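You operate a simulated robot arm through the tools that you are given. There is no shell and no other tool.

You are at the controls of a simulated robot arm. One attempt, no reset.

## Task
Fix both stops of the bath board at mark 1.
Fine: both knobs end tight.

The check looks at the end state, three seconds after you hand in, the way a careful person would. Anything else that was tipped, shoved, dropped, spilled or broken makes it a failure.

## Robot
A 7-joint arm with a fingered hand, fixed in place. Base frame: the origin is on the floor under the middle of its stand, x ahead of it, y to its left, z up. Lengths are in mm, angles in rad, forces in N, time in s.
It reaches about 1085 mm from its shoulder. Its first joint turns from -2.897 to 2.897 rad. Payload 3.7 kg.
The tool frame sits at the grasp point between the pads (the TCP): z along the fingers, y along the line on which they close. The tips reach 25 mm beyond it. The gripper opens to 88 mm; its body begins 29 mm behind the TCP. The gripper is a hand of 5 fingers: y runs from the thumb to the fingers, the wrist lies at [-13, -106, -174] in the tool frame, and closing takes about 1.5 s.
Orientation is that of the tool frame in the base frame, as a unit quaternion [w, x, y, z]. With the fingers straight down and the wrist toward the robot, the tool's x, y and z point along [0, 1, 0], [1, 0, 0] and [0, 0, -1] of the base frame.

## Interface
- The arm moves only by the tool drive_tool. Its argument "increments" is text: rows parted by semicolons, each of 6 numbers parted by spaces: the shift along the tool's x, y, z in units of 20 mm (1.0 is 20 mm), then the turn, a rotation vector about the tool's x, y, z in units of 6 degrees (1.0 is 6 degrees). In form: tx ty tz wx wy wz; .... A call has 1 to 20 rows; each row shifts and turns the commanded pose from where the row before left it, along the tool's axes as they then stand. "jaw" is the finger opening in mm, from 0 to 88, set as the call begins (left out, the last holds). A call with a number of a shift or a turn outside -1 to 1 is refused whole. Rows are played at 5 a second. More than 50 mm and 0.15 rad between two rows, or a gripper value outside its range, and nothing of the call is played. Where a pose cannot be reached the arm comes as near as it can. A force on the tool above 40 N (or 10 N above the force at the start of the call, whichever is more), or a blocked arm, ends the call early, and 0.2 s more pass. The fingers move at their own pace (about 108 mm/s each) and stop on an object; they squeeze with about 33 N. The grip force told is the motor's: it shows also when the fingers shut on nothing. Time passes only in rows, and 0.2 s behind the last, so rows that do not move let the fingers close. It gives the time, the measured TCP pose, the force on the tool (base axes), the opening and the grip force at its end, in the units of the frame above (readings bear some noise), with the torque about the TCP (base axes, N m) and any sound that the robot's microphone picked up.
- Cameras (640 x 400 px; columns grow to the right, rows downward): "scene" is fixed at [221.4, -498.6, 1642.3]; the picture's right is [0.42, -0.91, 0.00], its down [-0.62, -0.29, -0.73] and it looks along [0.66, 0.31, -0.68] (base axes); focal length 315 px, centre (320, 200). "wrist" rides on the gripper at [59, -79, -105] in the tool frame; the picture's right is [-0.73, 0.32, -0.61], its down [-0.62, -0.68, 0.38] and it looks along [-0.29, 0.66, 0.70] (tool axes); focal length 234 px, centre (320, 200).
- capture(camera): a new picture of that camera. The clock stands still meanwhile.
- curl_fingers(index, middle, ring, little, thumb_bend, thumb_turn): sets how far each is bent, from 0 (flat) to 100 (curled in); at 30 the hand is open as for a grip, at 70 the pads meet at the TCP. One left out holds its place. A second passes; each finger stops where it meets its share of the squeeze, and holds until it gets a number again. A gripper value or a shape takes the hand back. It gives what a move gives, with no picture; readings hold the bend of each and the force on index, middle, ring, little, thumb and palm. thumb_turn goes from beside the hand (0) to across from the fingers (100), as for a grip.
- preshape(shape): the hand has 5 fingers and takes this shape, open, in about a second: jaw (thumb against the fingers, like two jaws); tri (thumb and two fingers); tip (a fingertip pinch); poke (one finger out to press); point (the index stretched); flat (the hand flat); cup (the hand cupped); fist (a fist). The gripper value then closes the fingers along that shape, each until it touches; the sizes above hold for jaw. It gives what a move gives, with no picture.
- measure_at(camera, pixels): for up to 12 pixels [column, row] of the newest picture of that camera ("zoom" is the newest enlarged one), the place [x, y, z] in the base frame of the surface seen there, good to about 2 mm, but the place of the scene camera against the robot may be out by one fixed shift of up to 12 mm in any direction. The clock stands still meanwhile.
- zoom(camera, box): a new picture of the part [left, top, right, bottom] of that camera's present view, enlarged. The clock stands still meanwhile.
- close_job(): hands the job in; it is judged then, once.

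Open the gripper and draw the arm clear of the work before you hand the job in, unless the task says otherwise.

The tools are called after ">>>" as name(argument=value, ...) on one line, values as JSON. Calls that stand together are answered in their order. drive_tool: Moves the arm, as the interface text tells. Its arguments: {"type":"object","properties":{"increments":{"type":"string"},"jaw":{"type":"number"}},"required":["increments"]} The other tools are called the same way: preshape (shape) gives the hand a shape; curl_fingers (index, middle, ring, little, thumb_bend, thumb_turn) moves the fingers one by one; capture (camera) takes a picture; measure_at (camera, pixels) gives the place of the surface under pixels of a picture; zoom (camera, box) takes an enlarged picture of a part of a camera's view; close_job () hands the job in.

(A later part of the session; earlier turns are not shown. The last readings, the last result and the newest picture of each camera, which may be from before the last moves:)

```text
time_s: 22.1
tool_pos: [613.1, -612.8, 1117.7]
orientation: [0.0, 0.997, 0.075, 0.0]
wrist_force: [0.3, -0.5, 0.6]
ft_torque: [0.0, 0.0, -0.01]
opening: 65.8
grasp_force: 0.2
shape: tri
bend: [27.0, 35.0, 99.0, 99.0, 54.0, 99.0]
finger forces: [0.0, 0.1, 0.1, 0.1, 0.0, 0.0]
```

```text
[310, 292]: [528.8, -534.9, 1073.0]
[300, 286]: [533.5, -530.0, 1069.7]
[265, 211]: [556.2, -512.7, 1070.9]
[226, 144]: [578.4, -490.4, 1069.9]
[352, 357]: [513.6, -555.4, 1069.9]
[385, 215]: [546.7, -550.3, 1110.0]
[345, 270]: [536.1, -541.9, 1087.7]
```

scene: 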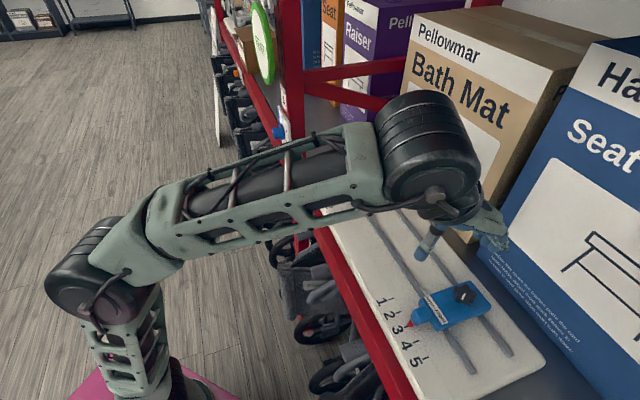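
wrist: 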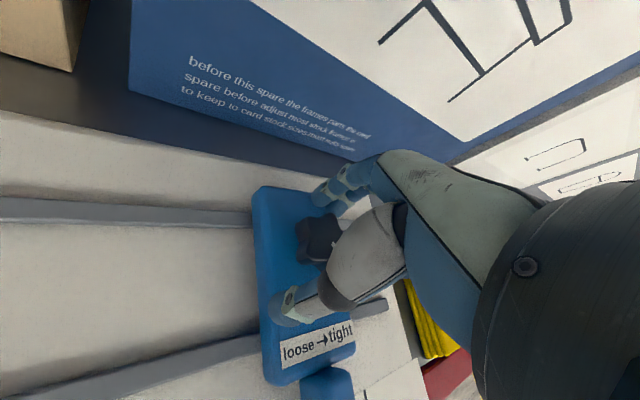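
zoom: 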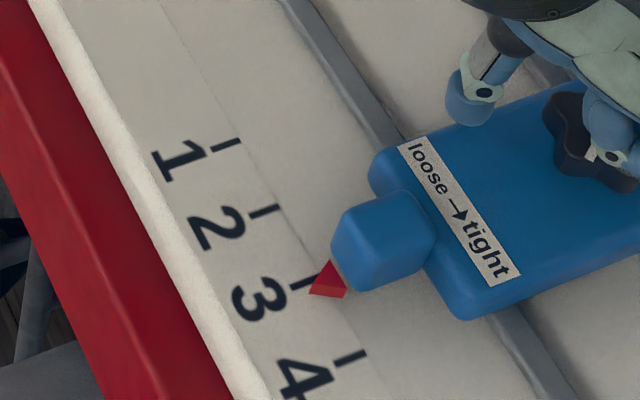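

I re-seat: shift to the knob's new centre (609.5, -615.3), turn back 14° so thumb and fingers fall in valleys, then close.

>>> drive_tool(increments="-0.2 0.095 0 0 0 -0.8;0 0 0 0 0 -0.8;0 0 0 0 0 -0.73;0 0 0.13 0 0 0;0 0 0 0 0 0")

>>> drive_tool(increments="0 0 0 0 0 0;0 0 0 0 0 0;0 0 0 0 0 0;0 0 0 0 0 0;0 0 0 0 0 0;0 0 0 0 0 0;0 0 0 0 0 0;0 0 0 0 0 0", jaw=10)

>>> zoom(camera="wrist", box=[220, 160, 420, 320])

```text
time_s: 23.3
tool_pos: [609.4, -615.0, 1115.0]
orientation: [0.0, 0.98, 0.198, 0.0]
wrist_force: [-0.5, -0.4, 0.5]
ft_torque: [0.03, 0.0, 0.0]
opening: 65.7
grasp_force: 0.0
shape: tri
bend: [27.0, 35.0, 99.0, 99.0, 54.0, 99.0]
finger forces: [0.0, 0.0, 0.0, 0.0, 0.1, 0.0]
```

```text
time_s: 25.1
tool_pos: [610.6, -614.2, 1114.8]
orientation: [-0.001, 0.98, 0.197, -0.001]
wrist_force: [-2.1, 1.6, -14.3]
ft_torque: [0.21, 0.04, 0.01]
opening: 28.5
grasp_force: 33.4
shape: tri
bend: [74.0, 52.0, 100.0, 100.0, 74.0, 100.0]
finger forces: [18.0, 16.2, 0.0, 0.0, 35.6, 0.0]
```

```text
2.50 times, centred on (320, 240) of wrist
```

zoom: 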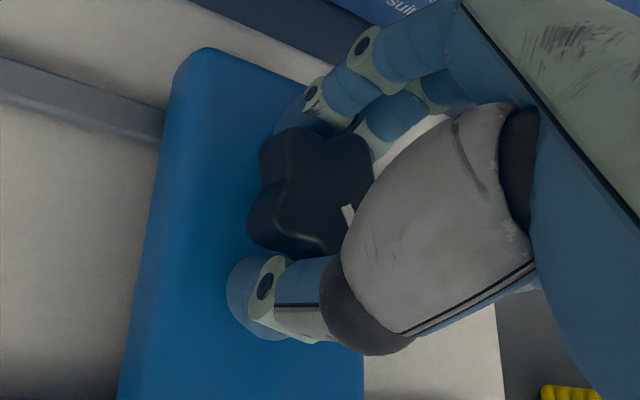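

Gripped in the valleys with small loads. Now I turn counter-clockwise (wz<0) by 12° and read the torque.

>>> drive_tool(increments="0 0 0.04 0 0 -0.5;0 0 0 0 0 -0.5;0 0 0 0 0 0")

>>> drive_tool(increments="0 0 0 0 0 -0.5;0 0 0 0 0 -0.5;0 0 0 0 0 0")

>>> zoom(camera="wrist", box=[220, 160, 420, 320])

```text
time_s: 25.9
tool_pos: [610.4, -614.1, 1114.9]
orientation: [0.0, 0.969, 0.248, 0.001]
wrist_force: [-3.6, -1.0, -13.3]
ft_torque: [0.17, 0.08, -0.18]
opening: 28.5
grasp_force: 32.8
shape: tri
bend: [74.0, 53.0, 100.0, 100.0, 74.0, 100.0]
finger forces: [21.0, 17.3, 0.1, 0.1, 38.9, 0.0]
```

```text
time_s: 26.7
tool_pos: [610.2, -614.6, 1115.2]
orientation: [0.0, 0.955, 0.298, 0.0]
wrist_force: [-5.1, -3.7, -12.5]
ft_torque: [0.17, 0.14, -0.16]
opening: 28.5
grasp_force: 33.0
shape: tri
bend: [74.0, 53.0, 100.0, 100.0, 74.0, 100.0]
finger forces: [21.1, 18.5, 0.0, 0.0, 38.4, 0.0]
```

```text
2.50 times, centred on (320, 240) of wrist
```

zoom: 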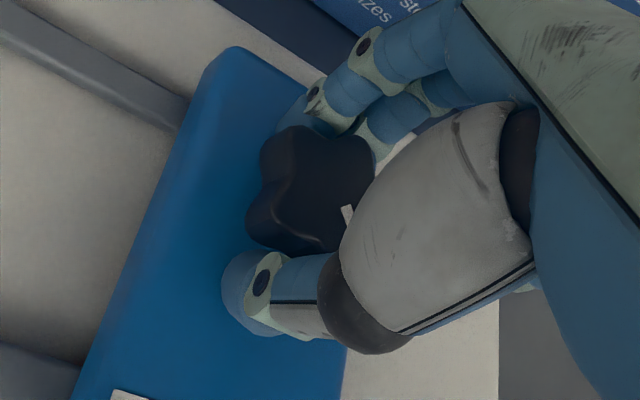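

The knob turns with the hand counter-clockwise at only 0.16 Nm, while clockwise it was blocked: it's at its loose end, and counter-clockwise tightens, as the label's arrow says. I turn it back 12° to fully loose, then test sliding along +u.

>>> drive_tool(increments="0 0 0 0 0 0.5;0 0 0 0 0 0.5;0 0 0 0 0 0.5;0 0 0 0 0 0.3;0 0 0 0 0 0")

>>> drive_tool(increments="0.116 -0.047 0 0 0 0;0.116 -0.047 0 0 0 0;0.116 -0.047 0 0 0 0;0 0 0 0 0 0")

>>> zoom(camera="scene", box=[370, 270, 450, 350])

```text
time_s: 27.9
tool_pos: [610.8, -613.4, 1114.5]
orientation: [-0.001, 0.978, 0.207, -0.001]
wrist_force: [2.9, 5.4, -13.5]
ft_torque: [0.2, -0.03, 0.13]
opening: 27.8
grasp_force: 32.6
shape: tri
bend: [74.0, 52.0, 100.0, 100.0, 74.0, 100.0]
finger forces: [20.5, 23.4, 0.1, 0.0, 40.9, 0.0]
```

```text
time_s: 28.9
tool_pos: [611.7, -610.6, 1115.1]
orientation: [0.0, 0.979, 0.206, -0.001]
wrist_force: [-9.7, -13.3, -14.4]
ft_torque: [-0.33, 0.03, -0.17]
opening: 28.0
grasp_force: 32.7
shape: tri
bend: [74.0, 51.0, 100.0, 100.0, 74.0, 100.0]
finger forces: [27.6, 32.6, 0.1, 0.0, 32.4, 0.0]
```

```text
5.00 times, centred on (410, 310) of scene
```

zoom: 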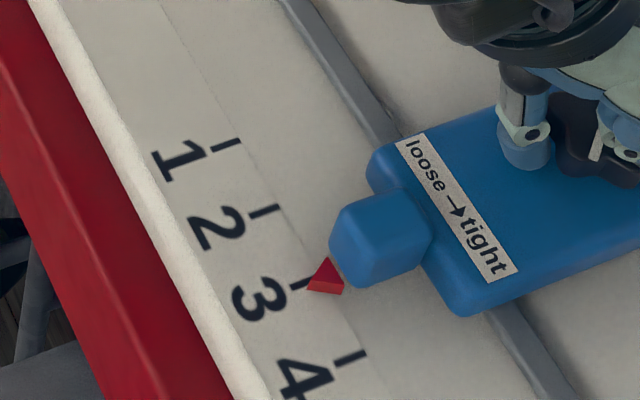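

The stop resists with ~16 N here. I relax that push, then turn counter-clockwise ~36° and test sliding again to learn which way loosens.

>>> drive_tool(increments="-0.116 0.047 0.04 0 0 0;-0.116 0.047 0 0 0 0;0 0 0 0 0 0")

>>> drive_tool(increments="0 0 0.03 0 0 -0.6;0 0 0 0 0 -0.6;0 0 0 0 0 -0.6;0 0 0 0 0 -0.6;0 0 0 0 0 -0.6;0 0 0 0 0 -0.6;0 0 0 0 0 0")

>>> zoom(camera="wrist", box=[220, 160, 420, 320])

```text
time_s: 29.7
tool_pos: [613.0, -611.8, 1114.2]
orientation: [0.0, 0.978, 0.209, 0.001]
wrist_force: [-4.1, 4.5, -8.7]
ft_torque: [0.4, 0.11, -0.02]
opening: 27.9
grasp_force: 33.2
shape: tri
bend: [74.0, 52.0, 100.0, 100.0, 74.0, 100.0]
finger forces: [22.0, 27.2, 0.1, 0.0, 47.2, 0.0]
```

```text
time_s: 31.3
tool_pos: [611.6, -612.2, 1114.7]
orientation: [0.0, 0.922, 0.387, 0.0]
wrist_force: [-6.2, -8.1, 6.6]
ft_torque: [-0.04, -0.04, -0.31]
opening: 29.3
grasp_force: 33.1
shape: tri
bend: [74.0, 53.0, 100.0, 100.0, 75.0, 99.0]
finger forces: [39.7, 25.9, 0.0, 0.0, 47.9, 0.0]
```

```text
2.50 times, centred on (320, 240) of wrist
```

zoom: 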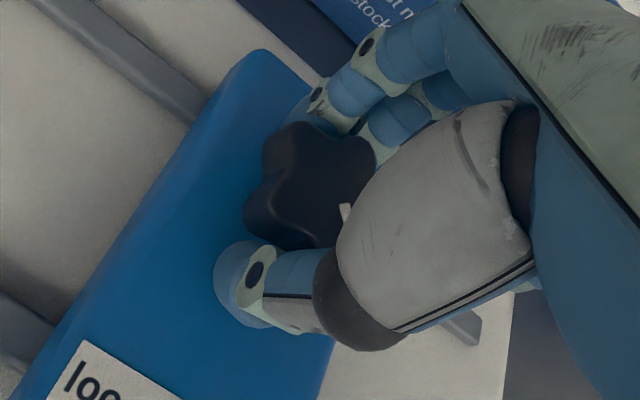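

Torque grows to 0.31 Nm counter-clockwise. I continue a little more to see the trend.

>>> drive_tool(increments="0 0 0 0 0 -0.6;0 0 0 0 0 -0.6;0 0 0 0 0 -0.6;0 0 0 0 0 0")

>>> drive_tool(increments="0 0 0 0 0 -0.6;0 0 0 0 0 -0.6;0 0 0 0 0 -0.6;0 0 0 0 0 0")

>>> zoom(camera="wrist", box=[220, 160, 420, 320])

```text
time_s: 32.3
tool_pos: [612.0, -611.6, 1115.0]
orientation: [0.0, 0.881, 0.473, 0.0]
wrist_force: [3.1, -0.5, 8.1]
ft_torque: [0.15, -0.15, -0.23]
opening: 29.4
grasp_force: 33.4
shape: tri
bend: [74.0, 54.0, 100.0, 100.0, 76.0, 97.0]
finger forces: [41.2, 26.3, 0.0, 0.1, 51.4, 0.0]
```

```text
time_s: 33.3
tool_pos: [610.8, -611.2, 1114.8]
orientation: [0.001, 0.833, 0.553, 0.001]
wrist_force: [4.6, -6.2, 15.4]
ft_torque: [-0.06, -0.47, -0.4]
opening: 29.6
grasp_force: 32.5
shape: tri
bend: [74.0, 54.0, 100.0, 100.0, 76.0, 94.0]
finger forces: [50.1, 26.8, 0.0, 0.1, 45.7, 0.0]
```

```text
2.50 times, centred on (320, 240) of wrist
```

zoom: 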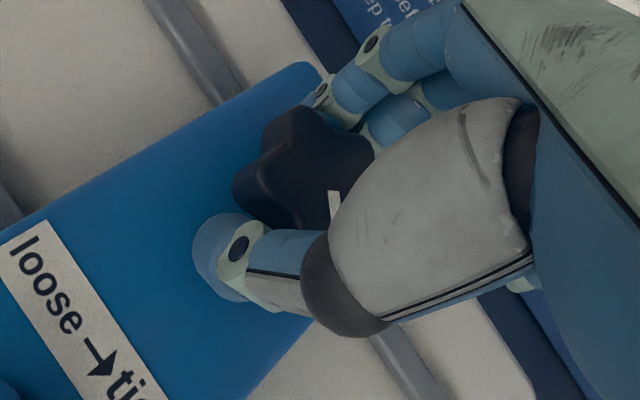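

The knob has turned ~35° counter-clockwise. I test sliding +u by 7.5 mm again for comparison.

>>> drive_tool(increments="0.1155 0.048 -0.05 0 0 0;0.1155 0.048 0 0 0 0;0.1155 0.048 0 0 0 0;0 0 0 0 0 0")

>>> zoom(camera="scene", box=[370, 270, 450, 350])

```text
time_s: 34.3
tool_pos: [616.3, -606.8, 1114.2]
orientation: [0.0, 0.833, 0.553, 0.0]
wrist_force: [6.6, -6.6, 9.7]
ft_torque: [-0.2, -0.56, -0.36]
opening: 29.7
grasp_force: 33.2
shape: tri
bend: [74.0, 54.0, 100.0, 100.0, 76.0, 94.0]
finger forces: [49.0, 27.8, 0.1, 0.0, 42.2, 0.0]
```

```text
5.00 times, centred on (410, 310) of scene
```

zoom: 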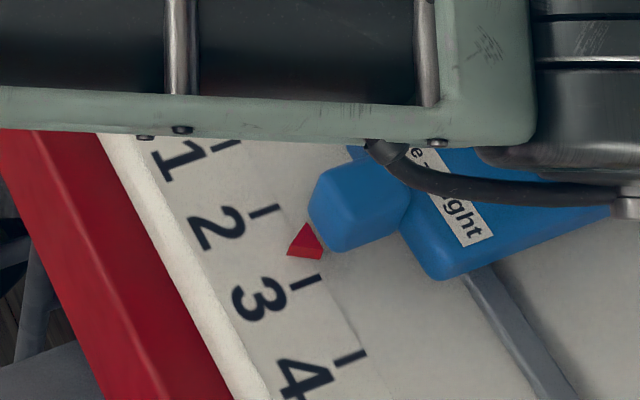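

Now the stop moved freely along +u (no force along u): counter-clockwise loosens, clockwise tightens. I measure the pointer relative to the ticks.

>>> measure_at(camera="zoom", pixels=[[289, 254], [305, 240], [320, 257], [306, 282], [264, 211], [226, 145], [350, 357], [360, 190], [340, 245]])

```text
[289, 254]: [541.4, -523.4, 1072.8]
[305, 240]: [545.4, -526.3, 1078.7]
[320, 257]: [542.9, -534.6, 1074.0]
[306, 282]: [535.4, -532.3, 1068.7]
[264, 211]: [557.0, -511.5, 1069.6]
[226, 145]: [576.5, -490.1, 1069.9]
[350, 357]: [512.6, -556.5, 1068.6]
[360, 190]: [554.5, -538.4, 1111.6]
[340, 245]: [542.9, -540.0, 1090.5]
```

Pointer apex is at u≈17, mark 1 at u≈65.4 — 48 mm to go. I slide it +u by 44 mm in small steps.

>>> drive_tool(increments="0.2 0.084 -0.03 0 0 0;0.2 0.084 0 0 0 0;0.2 0.084 0 0 0 0;0.2 0.084 0 0 0 0;0.2 0.084 0 0 0 0;0.2 0.084 0 0 0 0;0.2 0.084 0 0 0 0;0.2 0.084 0 0 0 0;0.2 0.084 0 0 0 0;0.2 0.084 0 0 0 0;0 0 0 0 0 0")

>>> zoom(camera="scene", box=[360, 250, 440, 330])

>>> capture(camera="wrist")

```text
time_s: 36.7
tool_pos: [647.0, -577.5, 1115.3]
orientation: [-0.001, 0.834, 0.552, -0.001]
wrist_force: [-3.8, 1.5, -19.2]
ft_torque: [0.13, 0.27, -0.12]
opening: 28.3
grasp_force: 32.9
shape: tri
bend: [74.0, 55.0, 100.0, 100.0, 75.0, 94.0]
finger forces: [26.2, 21.2, 0.0, 0.0, 50.0, 0.0]
```

```text
5.00 times, centred on (400, 290) of scene
```

zoom: 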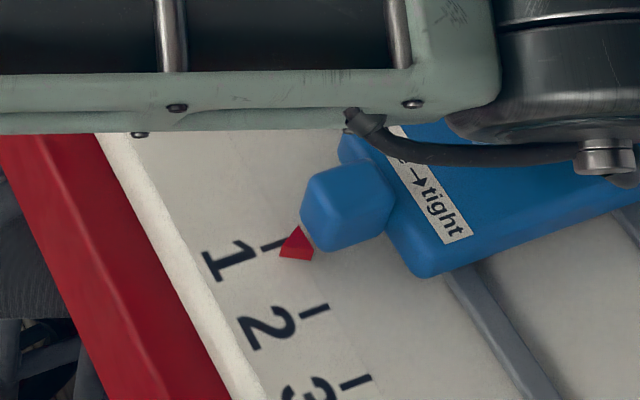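

```text
taken
```

wrist: 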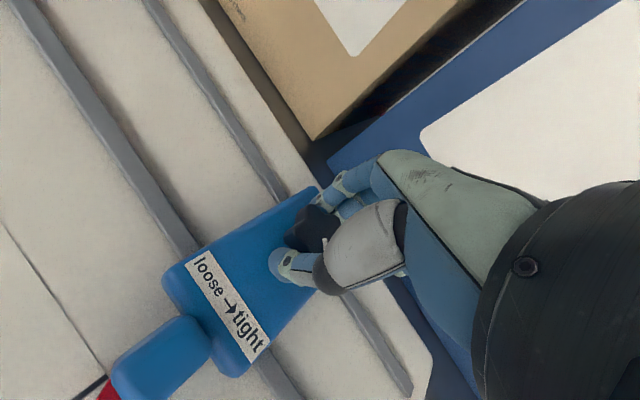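

It slid freely; the pointer is now close to tick 1. I measure the residual.

>>> measure_at(camera="zoom", pixels=[[281, 255], [262, 249], [270, 246], [300, 316], [315, 310], [340, 386], [298, 228], [312, 260]])

>>> zoom(camera="wrist", box=[20, 320, 148, 400])

```text
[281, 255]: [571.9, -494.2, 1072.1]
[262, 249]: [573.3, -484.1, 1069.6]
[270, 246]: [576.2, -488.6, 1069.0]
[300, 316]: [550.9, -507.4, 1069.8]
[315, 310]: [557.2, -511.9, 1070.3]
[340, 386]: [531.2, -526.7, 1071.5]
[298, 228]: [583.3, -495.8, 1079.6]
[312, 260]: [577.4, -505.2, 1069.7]
```

```text
5.00 times, centred on (84, 360) of wrist
```

zoom: 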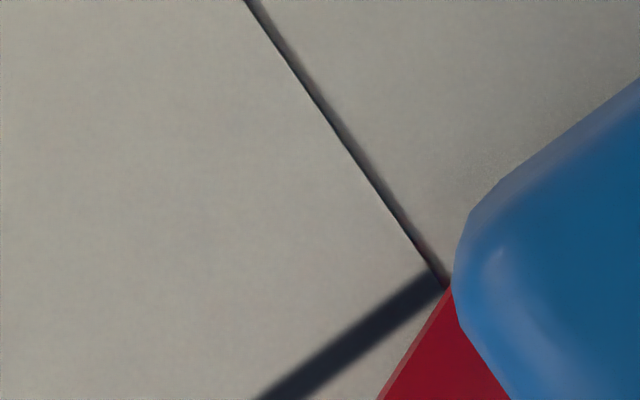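

The pointer is still ~6.5 mm short of mark 1. I nudge +u by 6.5 mm while easing down slightly.

>>> drive_tool(increments="0.1 0.0415 0.05 0 0 0;0.1 0.0415 0.03 0 0 0;0.1 0.0415 0 0 0 0;0 0 0 0 0 0;0 0 0 0 0 0")

>>> zoom(camera="scene", box=[370, 270, 420, 320])

```text
time_s: 37.9
tool_pos: [653.5, -571.5, 1114.4]
orientation: [0.002, 0.833, 0.553, -0.001]
wrist_force: [-2.0, 0.1, 9.4]
ft_torque: [0.43, 0.48, -0.13]
opening: 28.3
grasp_force: 33.1
shape: tri
bend: [74.0, 55.0, 100.0, 100.0, 75.0, 94.0]
finger forces: [31.4, 24.3, 0.0, 0.0, 66.3, 0.1]
```

```text
8.00 times, centred on (395, 295) of scene
```

zoom: 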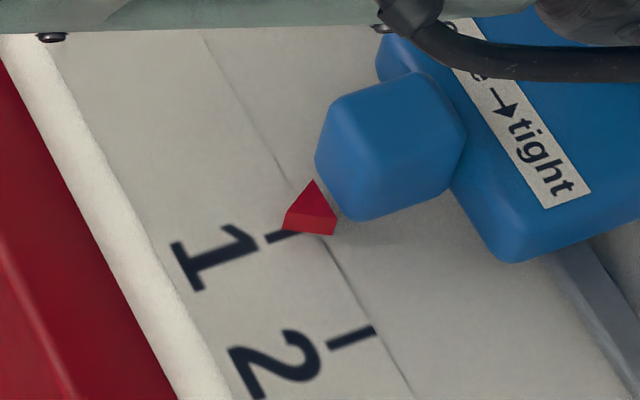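

>>> measure_at(camera="zoom", pixels=[[283, 228], [287, 219], [268, 239], [275, 237], [335, 344], [355, 335], [310, 200], [330, 225]])

>>> zoom(camera="wrist", box=[20, 320, 148, 400])

```text
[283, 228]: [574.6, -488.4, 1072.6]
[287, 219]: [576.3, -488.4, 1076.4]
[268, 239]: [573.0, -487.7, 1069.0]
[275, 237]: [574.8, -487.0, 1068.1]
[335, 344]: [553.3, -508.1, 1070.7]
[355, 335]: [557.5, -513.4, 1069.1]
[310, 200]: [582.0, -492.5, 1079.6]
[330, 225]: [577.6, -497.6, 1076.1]
```

```text
5.00 times, centred on (84, 360) of wrist
```

zoom: 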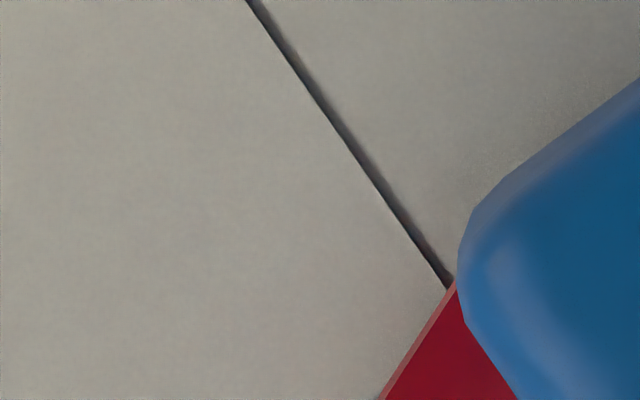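

Pointer and tick 1 now agree within ~1 mm (u 65.2–66.4 vs 64.5–66.3). I now turn clockwise to tighten, 36° first, watching torque and position.

>>> drive_tool(increments="0 0 -0.03 0 0 0.6;0 0 0 0 0 0.6;0 0 0 0 0 0.6;0 0 0 0 0 0.6;0 0 0 0 0 0.6;0 0 0 0 0 0.6;0 0 0 0 0 0")

>>> drive_tool(increments="0 0 0 0 0 0.6;0 0 0 0 0 0.6;0 0 0 0 0 0.6;0 0 0 0 0 0")

>>> zoom(camera="wrist", box=[220, 160, 420, 320])

>>> zoom(camera="scene", box=[370, 270, 420, 320])

```text
time_s: 39.5
tool_pos: [652.6, -571.3, 1114.9]
orientation: [0.0, 0.922, 0.387, 0.001]
wrist_force: [-2.9, 4.8, 4.9]
ft_torque: [0.25, 0.05, 0.15]
opening: 28.3
grasp_force: 32.6
shape: tri
bend: [75.0, 53.0, 100.0, 100.0, 74.0, 100.0]
finger forces: [30.8, 31.0, 0.1, 0.1, 46.5, 0.1]
```

```text
time_s: 40.5
tool_pos: [654.3, -572.1, 1114.6]
orientation: [0.001, 0.954, 0.299, 0.0]
wrist_force: [0.2, 3.6, -1.1]
ft_torque: [0.0, -0.13, 0.2]
opening: 27.6
grasp_force: 32.9
shape: tri
bend: [75.0, 52.0, 100.0, 100.0, 73.0, 100.0]
finger forces: [31.2, 35.2, 0.0, 0.0, 42.7, 0.0]
```

```text
2.50 times, centred on (320, 240) of wrist
```

zoom: 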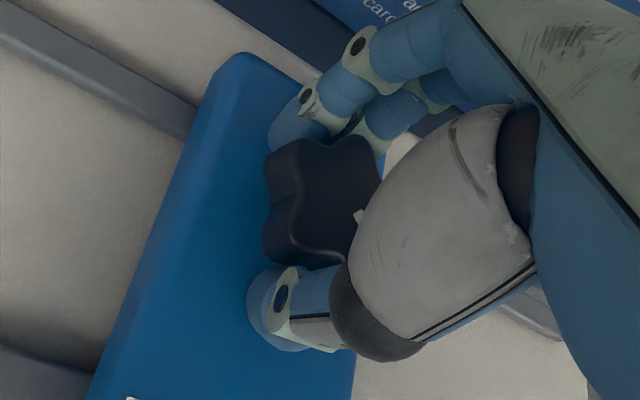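

```text
8.00 times, centred on (395, 295) of scene
```

zoom: 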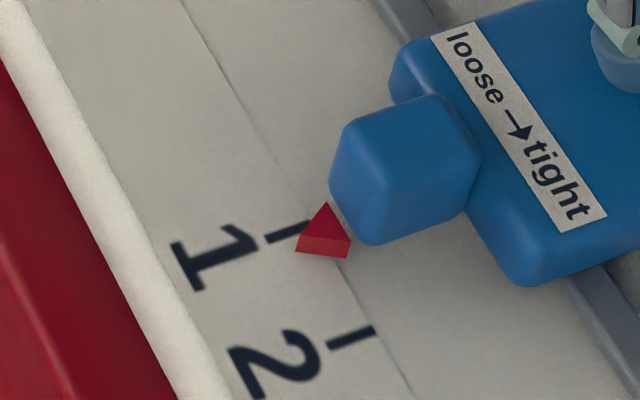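

The stop slid back ~7 mm toward 2 as the hand turned: the knob centre sits off the TCP in the hand. I measure pointer and knob centre now to find that offset.

>>> measure_at(camera="zoom", pixels=[[297, 252], [301, 243], [268, 239], [285, 234], [335, 344], [355, 335], [328, 207], [348, 245]])

>>> zoom(camera="wrist", box=[285, 195, 365, 285])

```text
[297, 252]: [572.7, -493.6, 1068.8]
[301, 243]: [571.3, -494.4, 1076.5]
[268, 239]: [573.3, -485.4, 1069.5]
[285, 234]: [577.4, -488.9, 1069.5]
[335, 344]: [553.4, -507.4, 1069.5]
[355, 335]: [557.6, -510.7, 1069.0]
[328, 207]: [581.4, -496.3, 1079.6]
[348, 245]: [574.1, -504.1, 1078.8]
```

```text
4.44 times, centred on (325, 240) of wrist
```

zoom: 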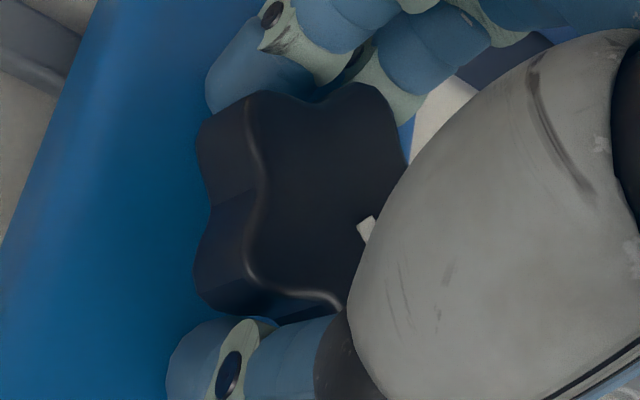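

>>> measure_at(camera="zoom", pixels=[[255, 106], [370, 97], [258, 272], [332, 296], [310, 200], [362, 226], [368, 235], [230, 60], [230, 340], [400, 100], [100, 150]])

```text
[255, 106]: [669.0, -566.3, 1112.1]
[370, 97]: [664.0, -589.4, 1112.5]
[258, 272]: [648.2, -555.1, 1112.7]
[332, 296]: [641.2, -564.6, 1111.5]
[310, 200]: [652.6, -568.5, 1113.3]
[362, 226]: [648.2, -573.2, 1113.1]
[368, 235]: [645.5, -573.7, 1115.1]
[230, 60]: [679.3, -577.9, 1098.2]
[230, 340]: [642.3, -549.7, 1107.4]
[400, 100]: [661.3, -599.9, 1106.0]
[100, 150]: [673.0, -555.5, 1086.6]
```

Knob is ~16° short of its original (tight) angle and offset in hand varies with twisting. I slide +u 6.4 mm back to mark 1, then turn 9° more clockwise and check.

>>> drive_tool(increments="0.158 -0.028 0 0 0 0;0.158 -0.028 0 0 0 0;0 0 0 0 0 0")

>>> drive_tool(increments="0 0 0 0 0 0.5;0 0 0 0 0 0.5;0 0 0 0 0 0.5;0 0 0 0 0 0")

>>> zoom(camera="scene", box=[370, 270, 420, 320])

```text
time_s: 41.3
tool_pos: [656.8, -570.1, 1115.1]
orientation: [-0.001, 0.955, 0.297, -0.001]
wrist_force: [-18.8, -7.2, -9.0]
ft_torque: [-0.15, 0.07, -0.15]
opening: 28.1
grasp_force: 32.9
shape: tri
bend: [75.0, 52.0, 100.0, 100.0, 73.0, 100.0]
finger forces: [30.5, 34.0, 0.0, 0.0, 43.1, 0.0]
```

```text
time_s: 42.3
tool_pos: [659.3, -568.1, 1113.4]
orientation: [0.0, 0.975, 0.223, 0.0]
wrist_force: [-6.8, -6.0, -10.7]
ft_torque: [-0.18, -0.08, 0.08]
opening: 26.8
grasp_force: 32.6
shape: tri
bend: [75.0, 51.0, 100.0, 100.0, 73.0, 100.0]
finger forces: [24.8, 41.7, 0.0, 0.0, 38.0, 0.1]
```

```text
8.00 times, centred on (395, 295) of scene
```

zoom: 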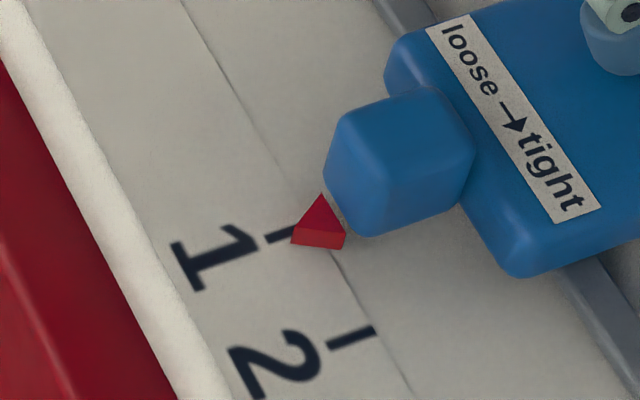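

>>> measure_at(camera="zoom", pixels=[[292, 240], [296, 231], [268, 239], [285, 234], [335, 344], [355, 335]])

>>> zoom(camera="wrist", box=[285, 195, 365, 285])

```text
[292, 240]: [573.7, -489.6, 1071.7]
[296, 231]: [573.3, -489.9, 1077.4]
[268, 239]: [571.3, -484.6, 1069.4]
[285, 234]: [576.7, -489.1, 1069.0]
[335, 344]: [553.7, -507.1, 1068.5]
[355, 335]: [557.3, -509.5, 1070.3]
```

```text
4.44 times, centred on (325, 240) of wrist
```

zoom: 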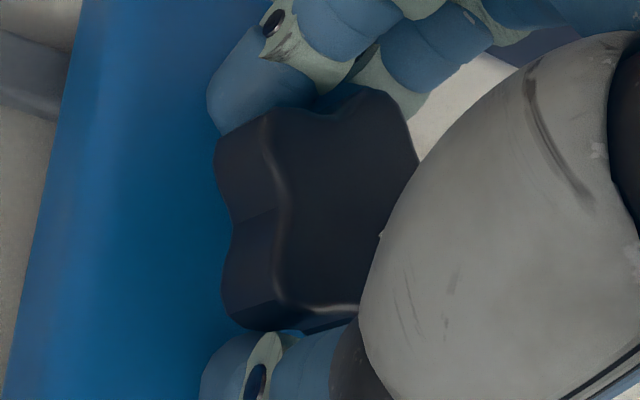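

Pointer is 2.3 mm short of tick 1 (u 63.5 vs 65.8). I nudge +u 3 mm and keep turning clockwise, watching torque.

>>> drive_tool(increments="0.142 -0.049 0.03 0 0 0.4;0 0 0 0 0 0.5;0 0 0 0 0 0.5;0 0 0 0 0 0")

>>> zoom(camera="scene", box=[370, 270, 420, 320])

>>> zoom(camera="wrist", box=[285, 195, 365, 285])

```text
time_s: 43.3
tool_pos: [660.7, -566.5, 1113.5]
orientation: [0.0, 0.989, 0.15, 0.0]
wrist_force: [-1.1, -8.7, -5.1]
ft_torque: [-0.41, -0.36, 0.26]
opening: 26.9
grasp_force: 32.9
shape: tri
bend: [75.0, 49.0, 100.0, 100.0, 73.0, 100.0]
finger forces: [27.0, 49.9, 0.0, 0.1, 33.2, 0.0]
```

```text
8.00 times, centred on (395, 295) of scene
```

zoom: 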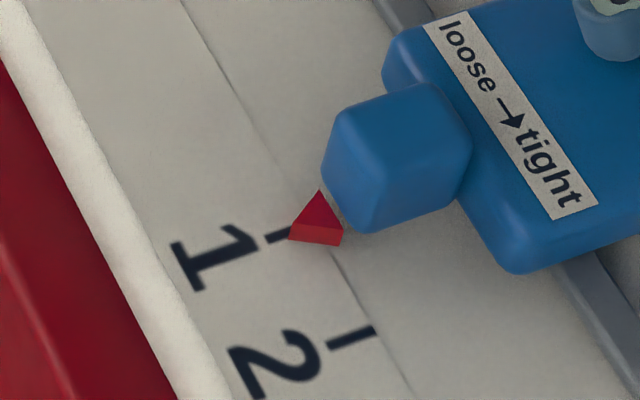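

```text
4.44 times, centred on (325, 240) of wrist
```

zoom: 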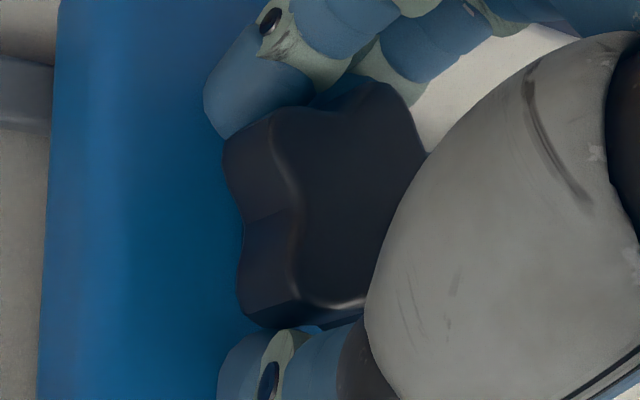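

>>> measure_at(camera="zoom", pixels=[[276, 118], [380, 94], [298, 293], [355, 298], [415, 155], [340, 200]])

>>> zoom(camera="scene", box=[430, 240, 500, 300])

```text
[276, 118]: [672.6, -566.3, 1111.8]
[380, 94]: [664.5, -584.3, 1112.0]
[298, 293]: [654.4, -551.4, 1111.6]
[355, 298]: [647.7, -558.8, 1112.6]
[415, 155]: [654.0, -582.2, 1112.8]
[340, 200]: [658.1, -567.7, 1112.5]
```

```text
6.67 times, centred on (465, 270) of scene
```

zoom: 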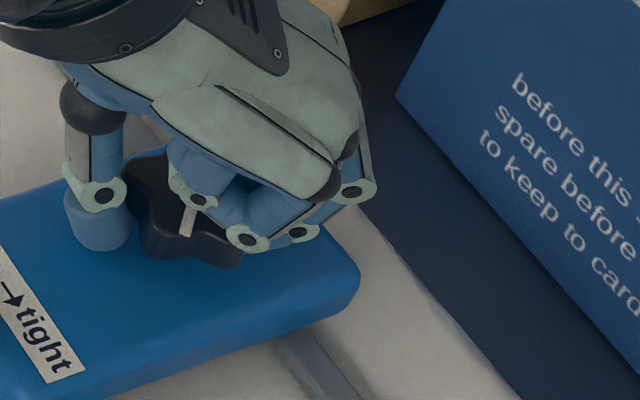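

Knob is ~10° from its original angle now and following. I continue clockwise 12°.

>>> drive_tool(increments="0.07 -0.03 0 0 0 0.5;0 0 0 0 0 0.5;0 0 0 0 0 0.5;0 0 0 0 0 0.5;0 0 0 0 0 0")

>>> zoom(camera="scene", box=[370, 270, 420, 320])

>>> zoom(camera="wrist", box=[285, 195, 365, 285])

```text
time_s: 44.5
tool_pos: [662.0, -565.0, 1113.4]
orientation: [-0.001, 0.999, 0.047, 0.001]
wrist_force: [13.4, -11.7, 5.9]
ft_torque: [-0.56, -0.51, 0.49]
opening: 27.1
grasp_force: 33.6
shape: tri
bend: [75.0, 48.0, 100.0, 100.0, 73.0, 100.0]
finger forces: [42.7, 66.3, 0.0, 0.0, 33.1, 0.0]
```

```text
8.00 times, centred on (395, 295) of scene
```

zoom: 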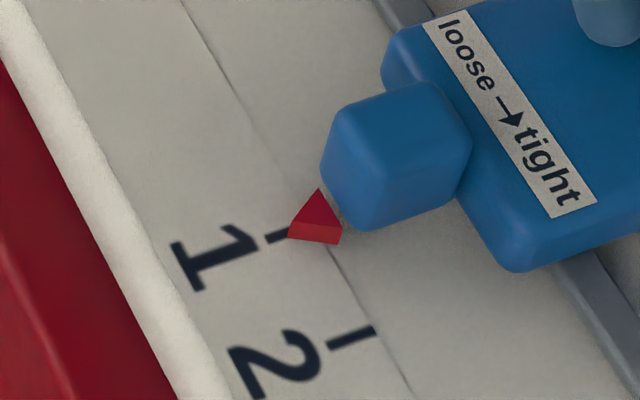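

```text
4.44 times, centred on (325, 240) of wrist
```

zoom: 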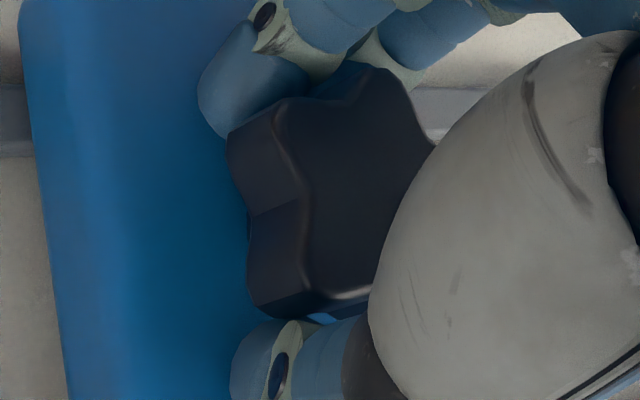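

Torque 0.49 Nm, stop holds still on mark 1 (apex at (290,238)). I continue clockwise 9°.

>>> drive_tool(increments="0 0 0 0 0 0.5;0 0 0 0 0 0.5;0 0 0 0 0 0.5;0 0 0 0 0 0")

>>> zoom(camera="scene", box=[370, 270, 420, 320])

>>> zoom(camera="wrist", box=[285, 195, 365, 285])

```text
time_s: 45.5
tool_pos: [662.7, -565.0, 1112.3]
orientation: [0.0, 1.0, -0.031, 0.0]
wrist_force: [22.4, -16.0, 1.8]
ft_torque: [-0.64, -0.64, 0.85]
opening: 26.7
grasp_force: 33.0
shape: tri
bend: [76.0, 46.0, 100.0, 100.0, 73.0, 100.0]
finger forces: [52.2, 78.6, 0.0, 0.1, 30.5, 0.0]
```

```text
8.00 times, centred on (395, 295) of scene
```

zoom: 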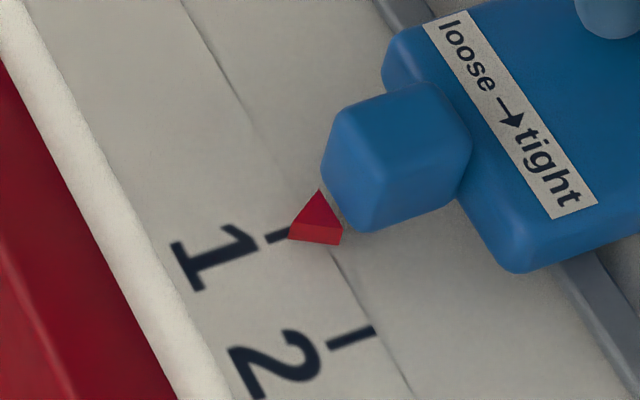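

```text
4.44 times, centred on (325, 240) of wrist
```

zoom: 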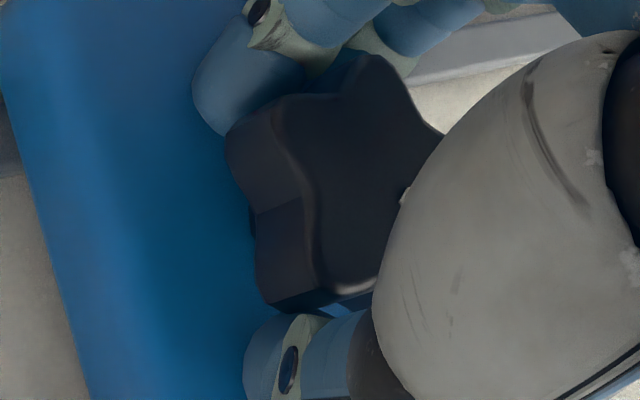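

Torque rose to 0.85 Nm over 9°, like an end block. I measure the knob lobes to see its angle and the pointer vs tick.

>>> measure_at(camera="zoom", pixels=[[278, 105], [368, 65], [322, 280], [365, 283], [430, 130], [350, 190], [404, 195]])

>>> zoom(camera="scene", box=[380, 280, 410, 310])

>>> measure_at(camera="zoom", pixels=[[273, 230], [284, 210], [235, 228], [255, 222], [262, 220], [330, 135], [360, 235]])

```text
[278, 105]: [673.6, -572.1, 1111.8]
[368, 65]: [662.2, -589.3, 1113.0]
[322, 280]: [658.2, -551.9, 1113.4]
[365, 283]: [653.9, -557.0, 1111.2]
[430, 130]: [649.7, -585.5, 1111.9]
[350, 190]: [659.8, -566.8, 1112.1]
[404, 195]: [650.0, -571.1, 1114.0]
```

```text
13.33 times, centred on (395, 295) of scene
```

zoom: 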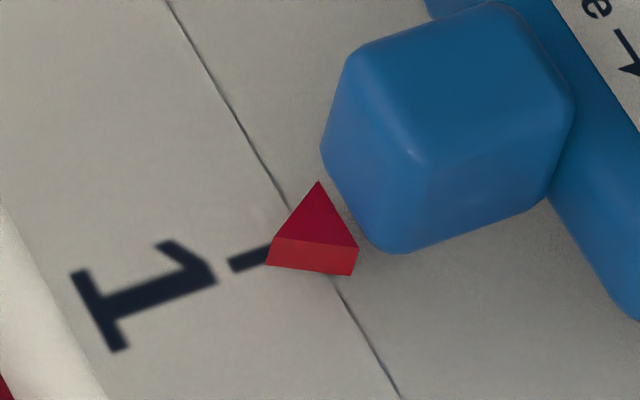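

```text
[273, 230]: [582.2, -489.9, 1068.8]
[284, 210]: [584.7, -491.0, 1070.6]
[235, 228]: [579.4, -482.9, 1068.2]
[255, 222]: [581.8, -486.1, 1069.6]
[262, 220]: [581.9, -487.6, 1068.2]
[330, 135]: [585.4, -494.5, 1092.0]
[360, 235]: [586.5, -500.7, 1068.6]
```

>>> measure_at(camera="zoom", pixels=[[269, 261], [277, 242], [236, 263], [245, 259], [255, 255], [265, 251], [350, 268], [318, 190]])

```text
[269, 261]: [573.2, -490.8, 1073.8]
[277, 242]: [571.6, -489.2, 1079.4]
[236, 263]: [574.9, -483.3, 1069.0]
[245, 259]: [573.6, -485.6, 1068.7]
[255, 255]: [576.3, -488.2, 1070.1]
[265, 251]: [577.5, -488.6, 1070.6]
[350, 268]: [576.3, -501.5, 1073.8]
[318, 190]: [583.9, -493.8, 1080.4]
```

The pointer's apex (bottom ~4 mm above the board) is at u≈62.5 while tick 1 is at u≈66.6, so it is ~4 mm short. I loosen again (counter-clockwise ~60°) to reposition with an overshoot that allows for the drift while tightening.

>>> drive_tool(increments="0 0 0 0 0 -0.8;0 0 0 0 0 -0.8;0 0 0 0 0 -0.8;0 0 0 0 0 -0.8;0 0 0 0 0 -0.8;0 0 0 0 0 -0.8;0 0 0 0 0 -0.8;0 0 0 0 0 0")

>>> drive_tool(increments="0 0 0 0 0 -0.8;0 0 0 0 0 -0.8;0 0 0 0 0 -0.8;0 0 0 0 0 -0.8;0 0 0 0 0 -0.8;0 0 0 0 0 0")

>>> zoom(camera="scene", box=[375, 270, 415, 310])

>>> zoom(camera="wrist", box=[285, 195, 365, 285])

```text
time_s: 47.3
tool_pos: [658.3, -565.3, 1113.9]
orientation: [0.001, 0.966, 0.258, 0.0]
wrist_force: [-19.6, -7.7, 11.0]
ft_torque: [0.38, 0.32, -0.44]
opening: 29.2
grasp_force: 32.7
shape: tri
bend: [75.0, 51.0, 100.0, 100.0, 74.0, 100.0]
finger forces: [24.5, 45.4, 0.1, 0.0, 79.9, 0.0]
```

```text
time_s: 48.7
tool_pos: [659.2, -564.0, 1113.2]
orientation: [0.0, 0.891, 0.454, 0.0]
wrist_force: [-18.9, -5.7, 14.1]
ft_torque: [0.55, 0.82, -0.32]
opening: 28.9
grasp_force: 33.4
shape: tri
bend: [75.0, 54.0, 100.0, 100.0, 76.0, 99.0]
finger forces: [16.6, 35.1, 0.0, 0.0, 68.6, 0.1]
```

```text
10.00 times, centred on (395, 290) of scene
```

zoom: 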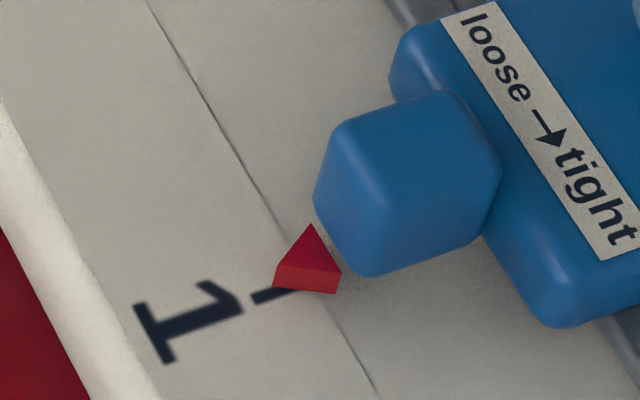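

```text
4.44 times, centred on (325, 240) of wrist
```

zoom: 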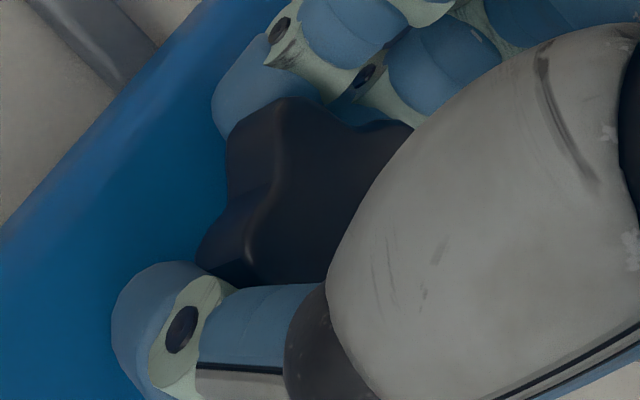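

>>> measure_at(camera="zoom", pixels=[[282, 104], [400, 130], [238, 250], [255, 278], [330, 180]])

>>> zoom(camera="scene", box=[380, 280, 410, 310])

```text
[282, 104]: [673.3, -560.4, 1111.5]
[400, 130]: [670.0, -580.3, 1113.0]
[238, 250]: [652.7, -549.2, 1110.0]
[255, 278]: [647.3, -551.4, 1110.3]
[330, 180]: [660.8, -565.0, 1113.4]
```

```text
13.33 times, centred on (395, 295) of scene
```

zoom: 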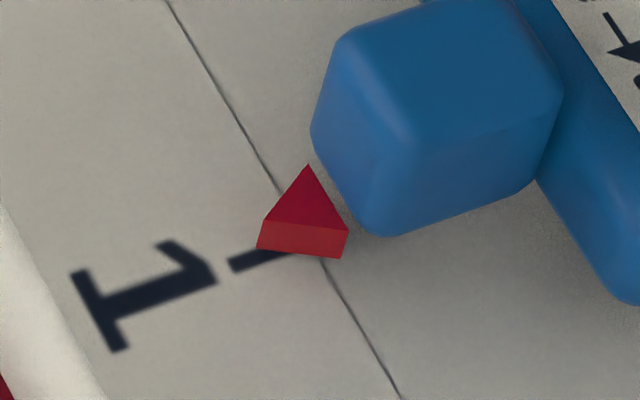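

Now the apex is ~1 mm short of tick 1, with the hand pushing +u at 17 N and the knob ~21° loosened. I push +u 2.5 mm more.

>>> drive_tool(increments="0.123 0.02 -0.04 0 0 0;0 0 0 0 0 0")

>>> zoom(camera="scene", box=[380, 280, 410, 310])

```text
time_s: 49.3
tool_pos: [660.6, -564.3, 1113.9]
orientation: [-0.001, 0.891, 0.453, 0.0]
wrist_force: [-23.1, -8.9, 3.6]
ft_torque: [0.52, 0.79, -0.28]
opening: 28.8
grasp_force: 32.9
shape: tri
bend: [75.0, 54.0, 100.0, 100.0, 76.0, 100.0]
finger forces: [13.4, 35.6, 0.1, 0.1, 61.1, 0.0]
```

```text
13.33 times, centred on (395, 295) of scene
```

zoom: 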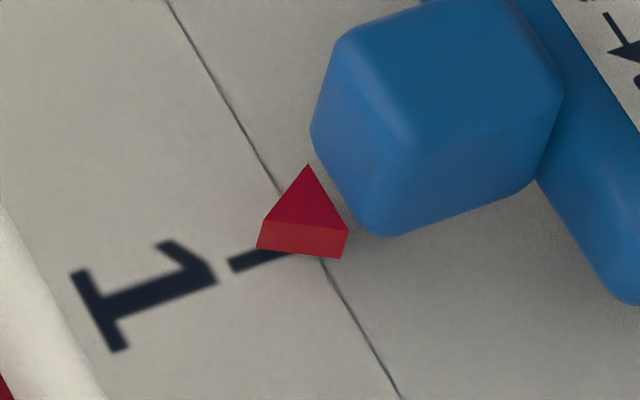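

It holds at 23 N without moving. I loosen a few degrees more while keeping the push, so that it creeps the last millimetres.

>>> drive_tool(increments="0 0 0 0 0 -0.5;0 0 0 0 0 0")

>>> zoom(camera="scene", box=[380, 280, 410, 310])

```text
time_s: 49.9
tool_pos: [660.8, -563.8, 1113.4]
orientation: [0.0, 0.879, 0.477, -0.001]
wrist_force: [-20.6, -6.9, -2.4]
ft_torque: [0.42, 0.77, -0.26]
opening: 28.7
grasp_force: 33.3
shape: tri
bend: [75.0, 55.0, 100.0, 100.0, 76.0, 99.0]
finger forces: [11.2, 31.9, 0.0, 0.0, 59.3, 0.0]
```

```text
13.33 times, centred on (395, 295) of scene
```

zoom: 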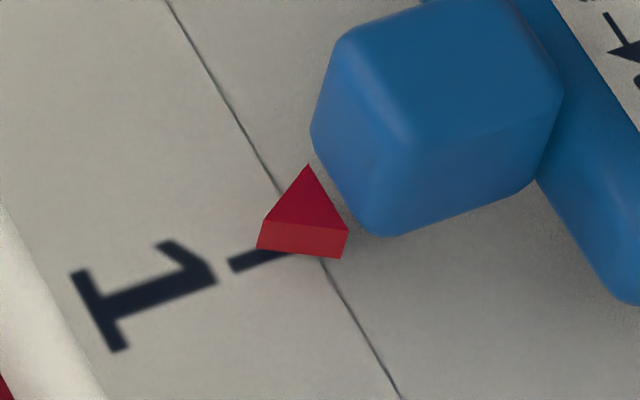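

To avoid a jump when it frees, I take back 7.5 mm of the push, then loosen ~12° more.

>>> drive_tool(increments="-0.183 -0.04 0 0 0 0;-0.183 -0.04 0 0 0 0;0 0 0 0 0 -0.5;0 0 0 0 0 -0.5;0 0 0 0 0 0")

>>> zoom(camera="scene", box=[380, 280, 410, 310])

```text
time_s: 51.1
tool_pos: [657.5, -568.0, 1114.0]
orientation: [-0.001, 0.853, 0.522, -0.001]
wrist_force: [-3.0, 6.8, -8.7]
ft_torque: [0.38, 0.36, -0.11]
opening: 28.2
grasp_force: 32.9
shape: tri
bend: [75.0, 55.0, 100.0, 100.0, 76.0, 96.0]
finger forces: [22.6, 29.9, 0.0, 0.1, 55.3, 0.0]
```

```text
13.33 times, centred on (395, 295) of scene
```

zoom: 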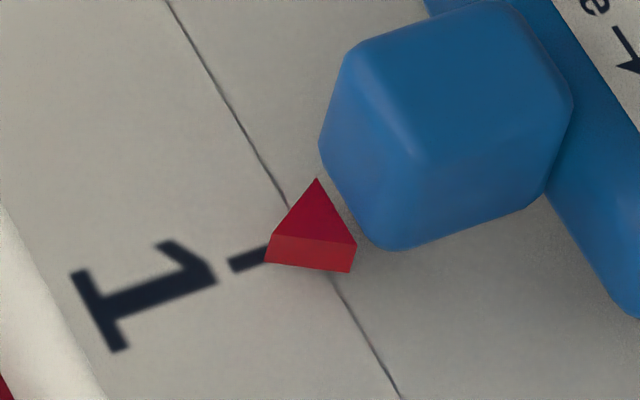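

It crept back with the hand (apex 3.4 mm short now), so it is nearly free here. I loosen 4° more and slide +u 8 mm, overshooting by ~4–5 mm on purpose.

>>> drive_tool(increments="0 0 0 0 0 -0.7;0.13 0.046 0 0 0 0;0.13 0.046 0 0 0 0;0.13 0.046 0 0 0 0;0 0 0 0 0 0")

>>> zoom(camera="scene", box=[380, 280, 410, 310])

```text
time_s: 52.3
tool_pos: [663.9, -562.0, 1114.0]
orientation: [-0.002, 0.833, 0.554, 0.0]
wrist_force: [-18.7, -0.3, -18.9]
ft_torque: [0.17, 0.63, -0.16]
opening: 24.5
grasp_force: 33.5
shape: tri
bend: [75.0, 57.0, 100.0, 100.0, 76.0, 98.0]
finger forces: [7.2, 16.7, 0.0, 0.0, 36.6, 0.1]
```

```text
13.33 times, centred on (395, 295) of scene
```

zoom: 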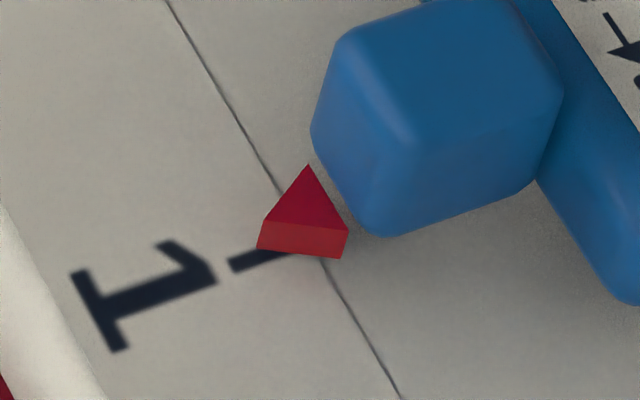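

The pointer stopped at exactly the same place as the first time — the slot/slider seems to end right at mark 1 (apex within ~1 mm of the tick). So I can tighten while keeping a gentle +u bias. First I open to re-grip centred on the knob.

>>> drive_tool(increments="0 0 0 0 0 0;0 0 0 0 0 0;0 0 0 0 0 0;-0.12 -0.05 -0.25 0 0 1;0 0 0 0 0 1;0 0 0 0 0 0", jaw=66)

>>> zoom(camera="wrist", box=[265, 185, 365, 285])

>>> zoom(camera="scene", box=[380, 280, 410, 310])

```text
time_s: 53.7
tool_pos: [661.3, -563.8, 1120.2]
orientation: [0.0, 0.886, 0.463, 0.0]
wrist_force: [-0.8, -0.2, 0.5]
ft_torque: [0.03, -0.04, -0.01]
opening: 65.8
grasp_force: 0.0
shape: tri
bend: [27.0, 36.0, 99.0, 99.0, 54.0, 99.0]
finger forces: [0.0, 0.0, 0.0, 0.1, 0.0, 0.0]
```

```text
4.00 times, centred on (315, 235) of wrist
```

zoom: 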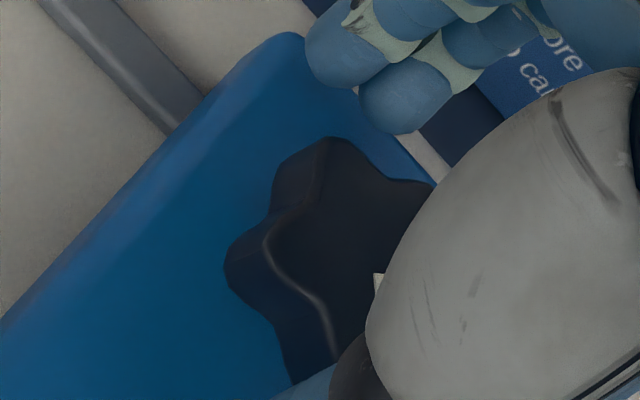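

```text
13.33 times, centred on (395, 295) of scene
```

zoom: 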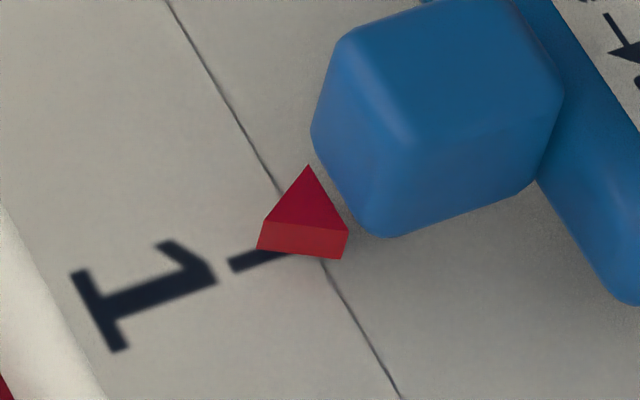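

>>> measure_at(camera="zoom", pixels=[[258, 245], [262, 235], [267, 222], [300, 250], [340, 255], [236, 264], [245, 260], [255, 256], [265, 252], [275, 249]])

>>> zoom(camera="wrist", box=[265, 185, 365, 285])

>>> measure_at(camera="zoom", pixels=[[328, 145], [422, 187], [270, 240], [335, 340], [345, 245], [376, 278], [200, 250]])

```text
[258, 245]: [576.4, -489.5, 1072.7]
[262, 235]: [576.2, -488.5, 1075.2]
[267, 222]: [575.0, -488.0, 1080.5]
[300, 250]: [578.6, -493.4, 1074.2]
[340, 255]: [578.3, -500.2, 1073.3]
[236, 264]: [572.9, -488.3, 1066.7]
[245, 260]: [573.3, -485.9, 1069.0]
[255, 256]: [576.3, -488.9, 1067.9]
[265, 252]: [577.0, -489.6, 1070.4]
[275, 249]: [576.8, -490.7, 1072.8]
```

```text
4.00 times, centred on (315, 235) of wrist
```

zoom: 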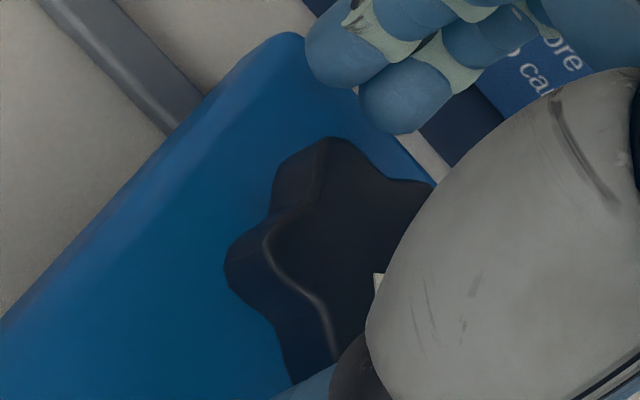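

```text
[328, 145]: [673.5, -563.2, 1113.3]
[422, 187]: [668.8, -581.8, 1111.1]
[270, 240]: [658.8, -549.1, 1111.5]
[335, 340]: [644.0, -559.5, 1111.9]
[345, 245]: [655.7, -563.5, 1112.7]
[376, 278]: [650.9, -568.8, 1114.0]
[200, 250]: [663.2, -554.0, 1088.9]
```

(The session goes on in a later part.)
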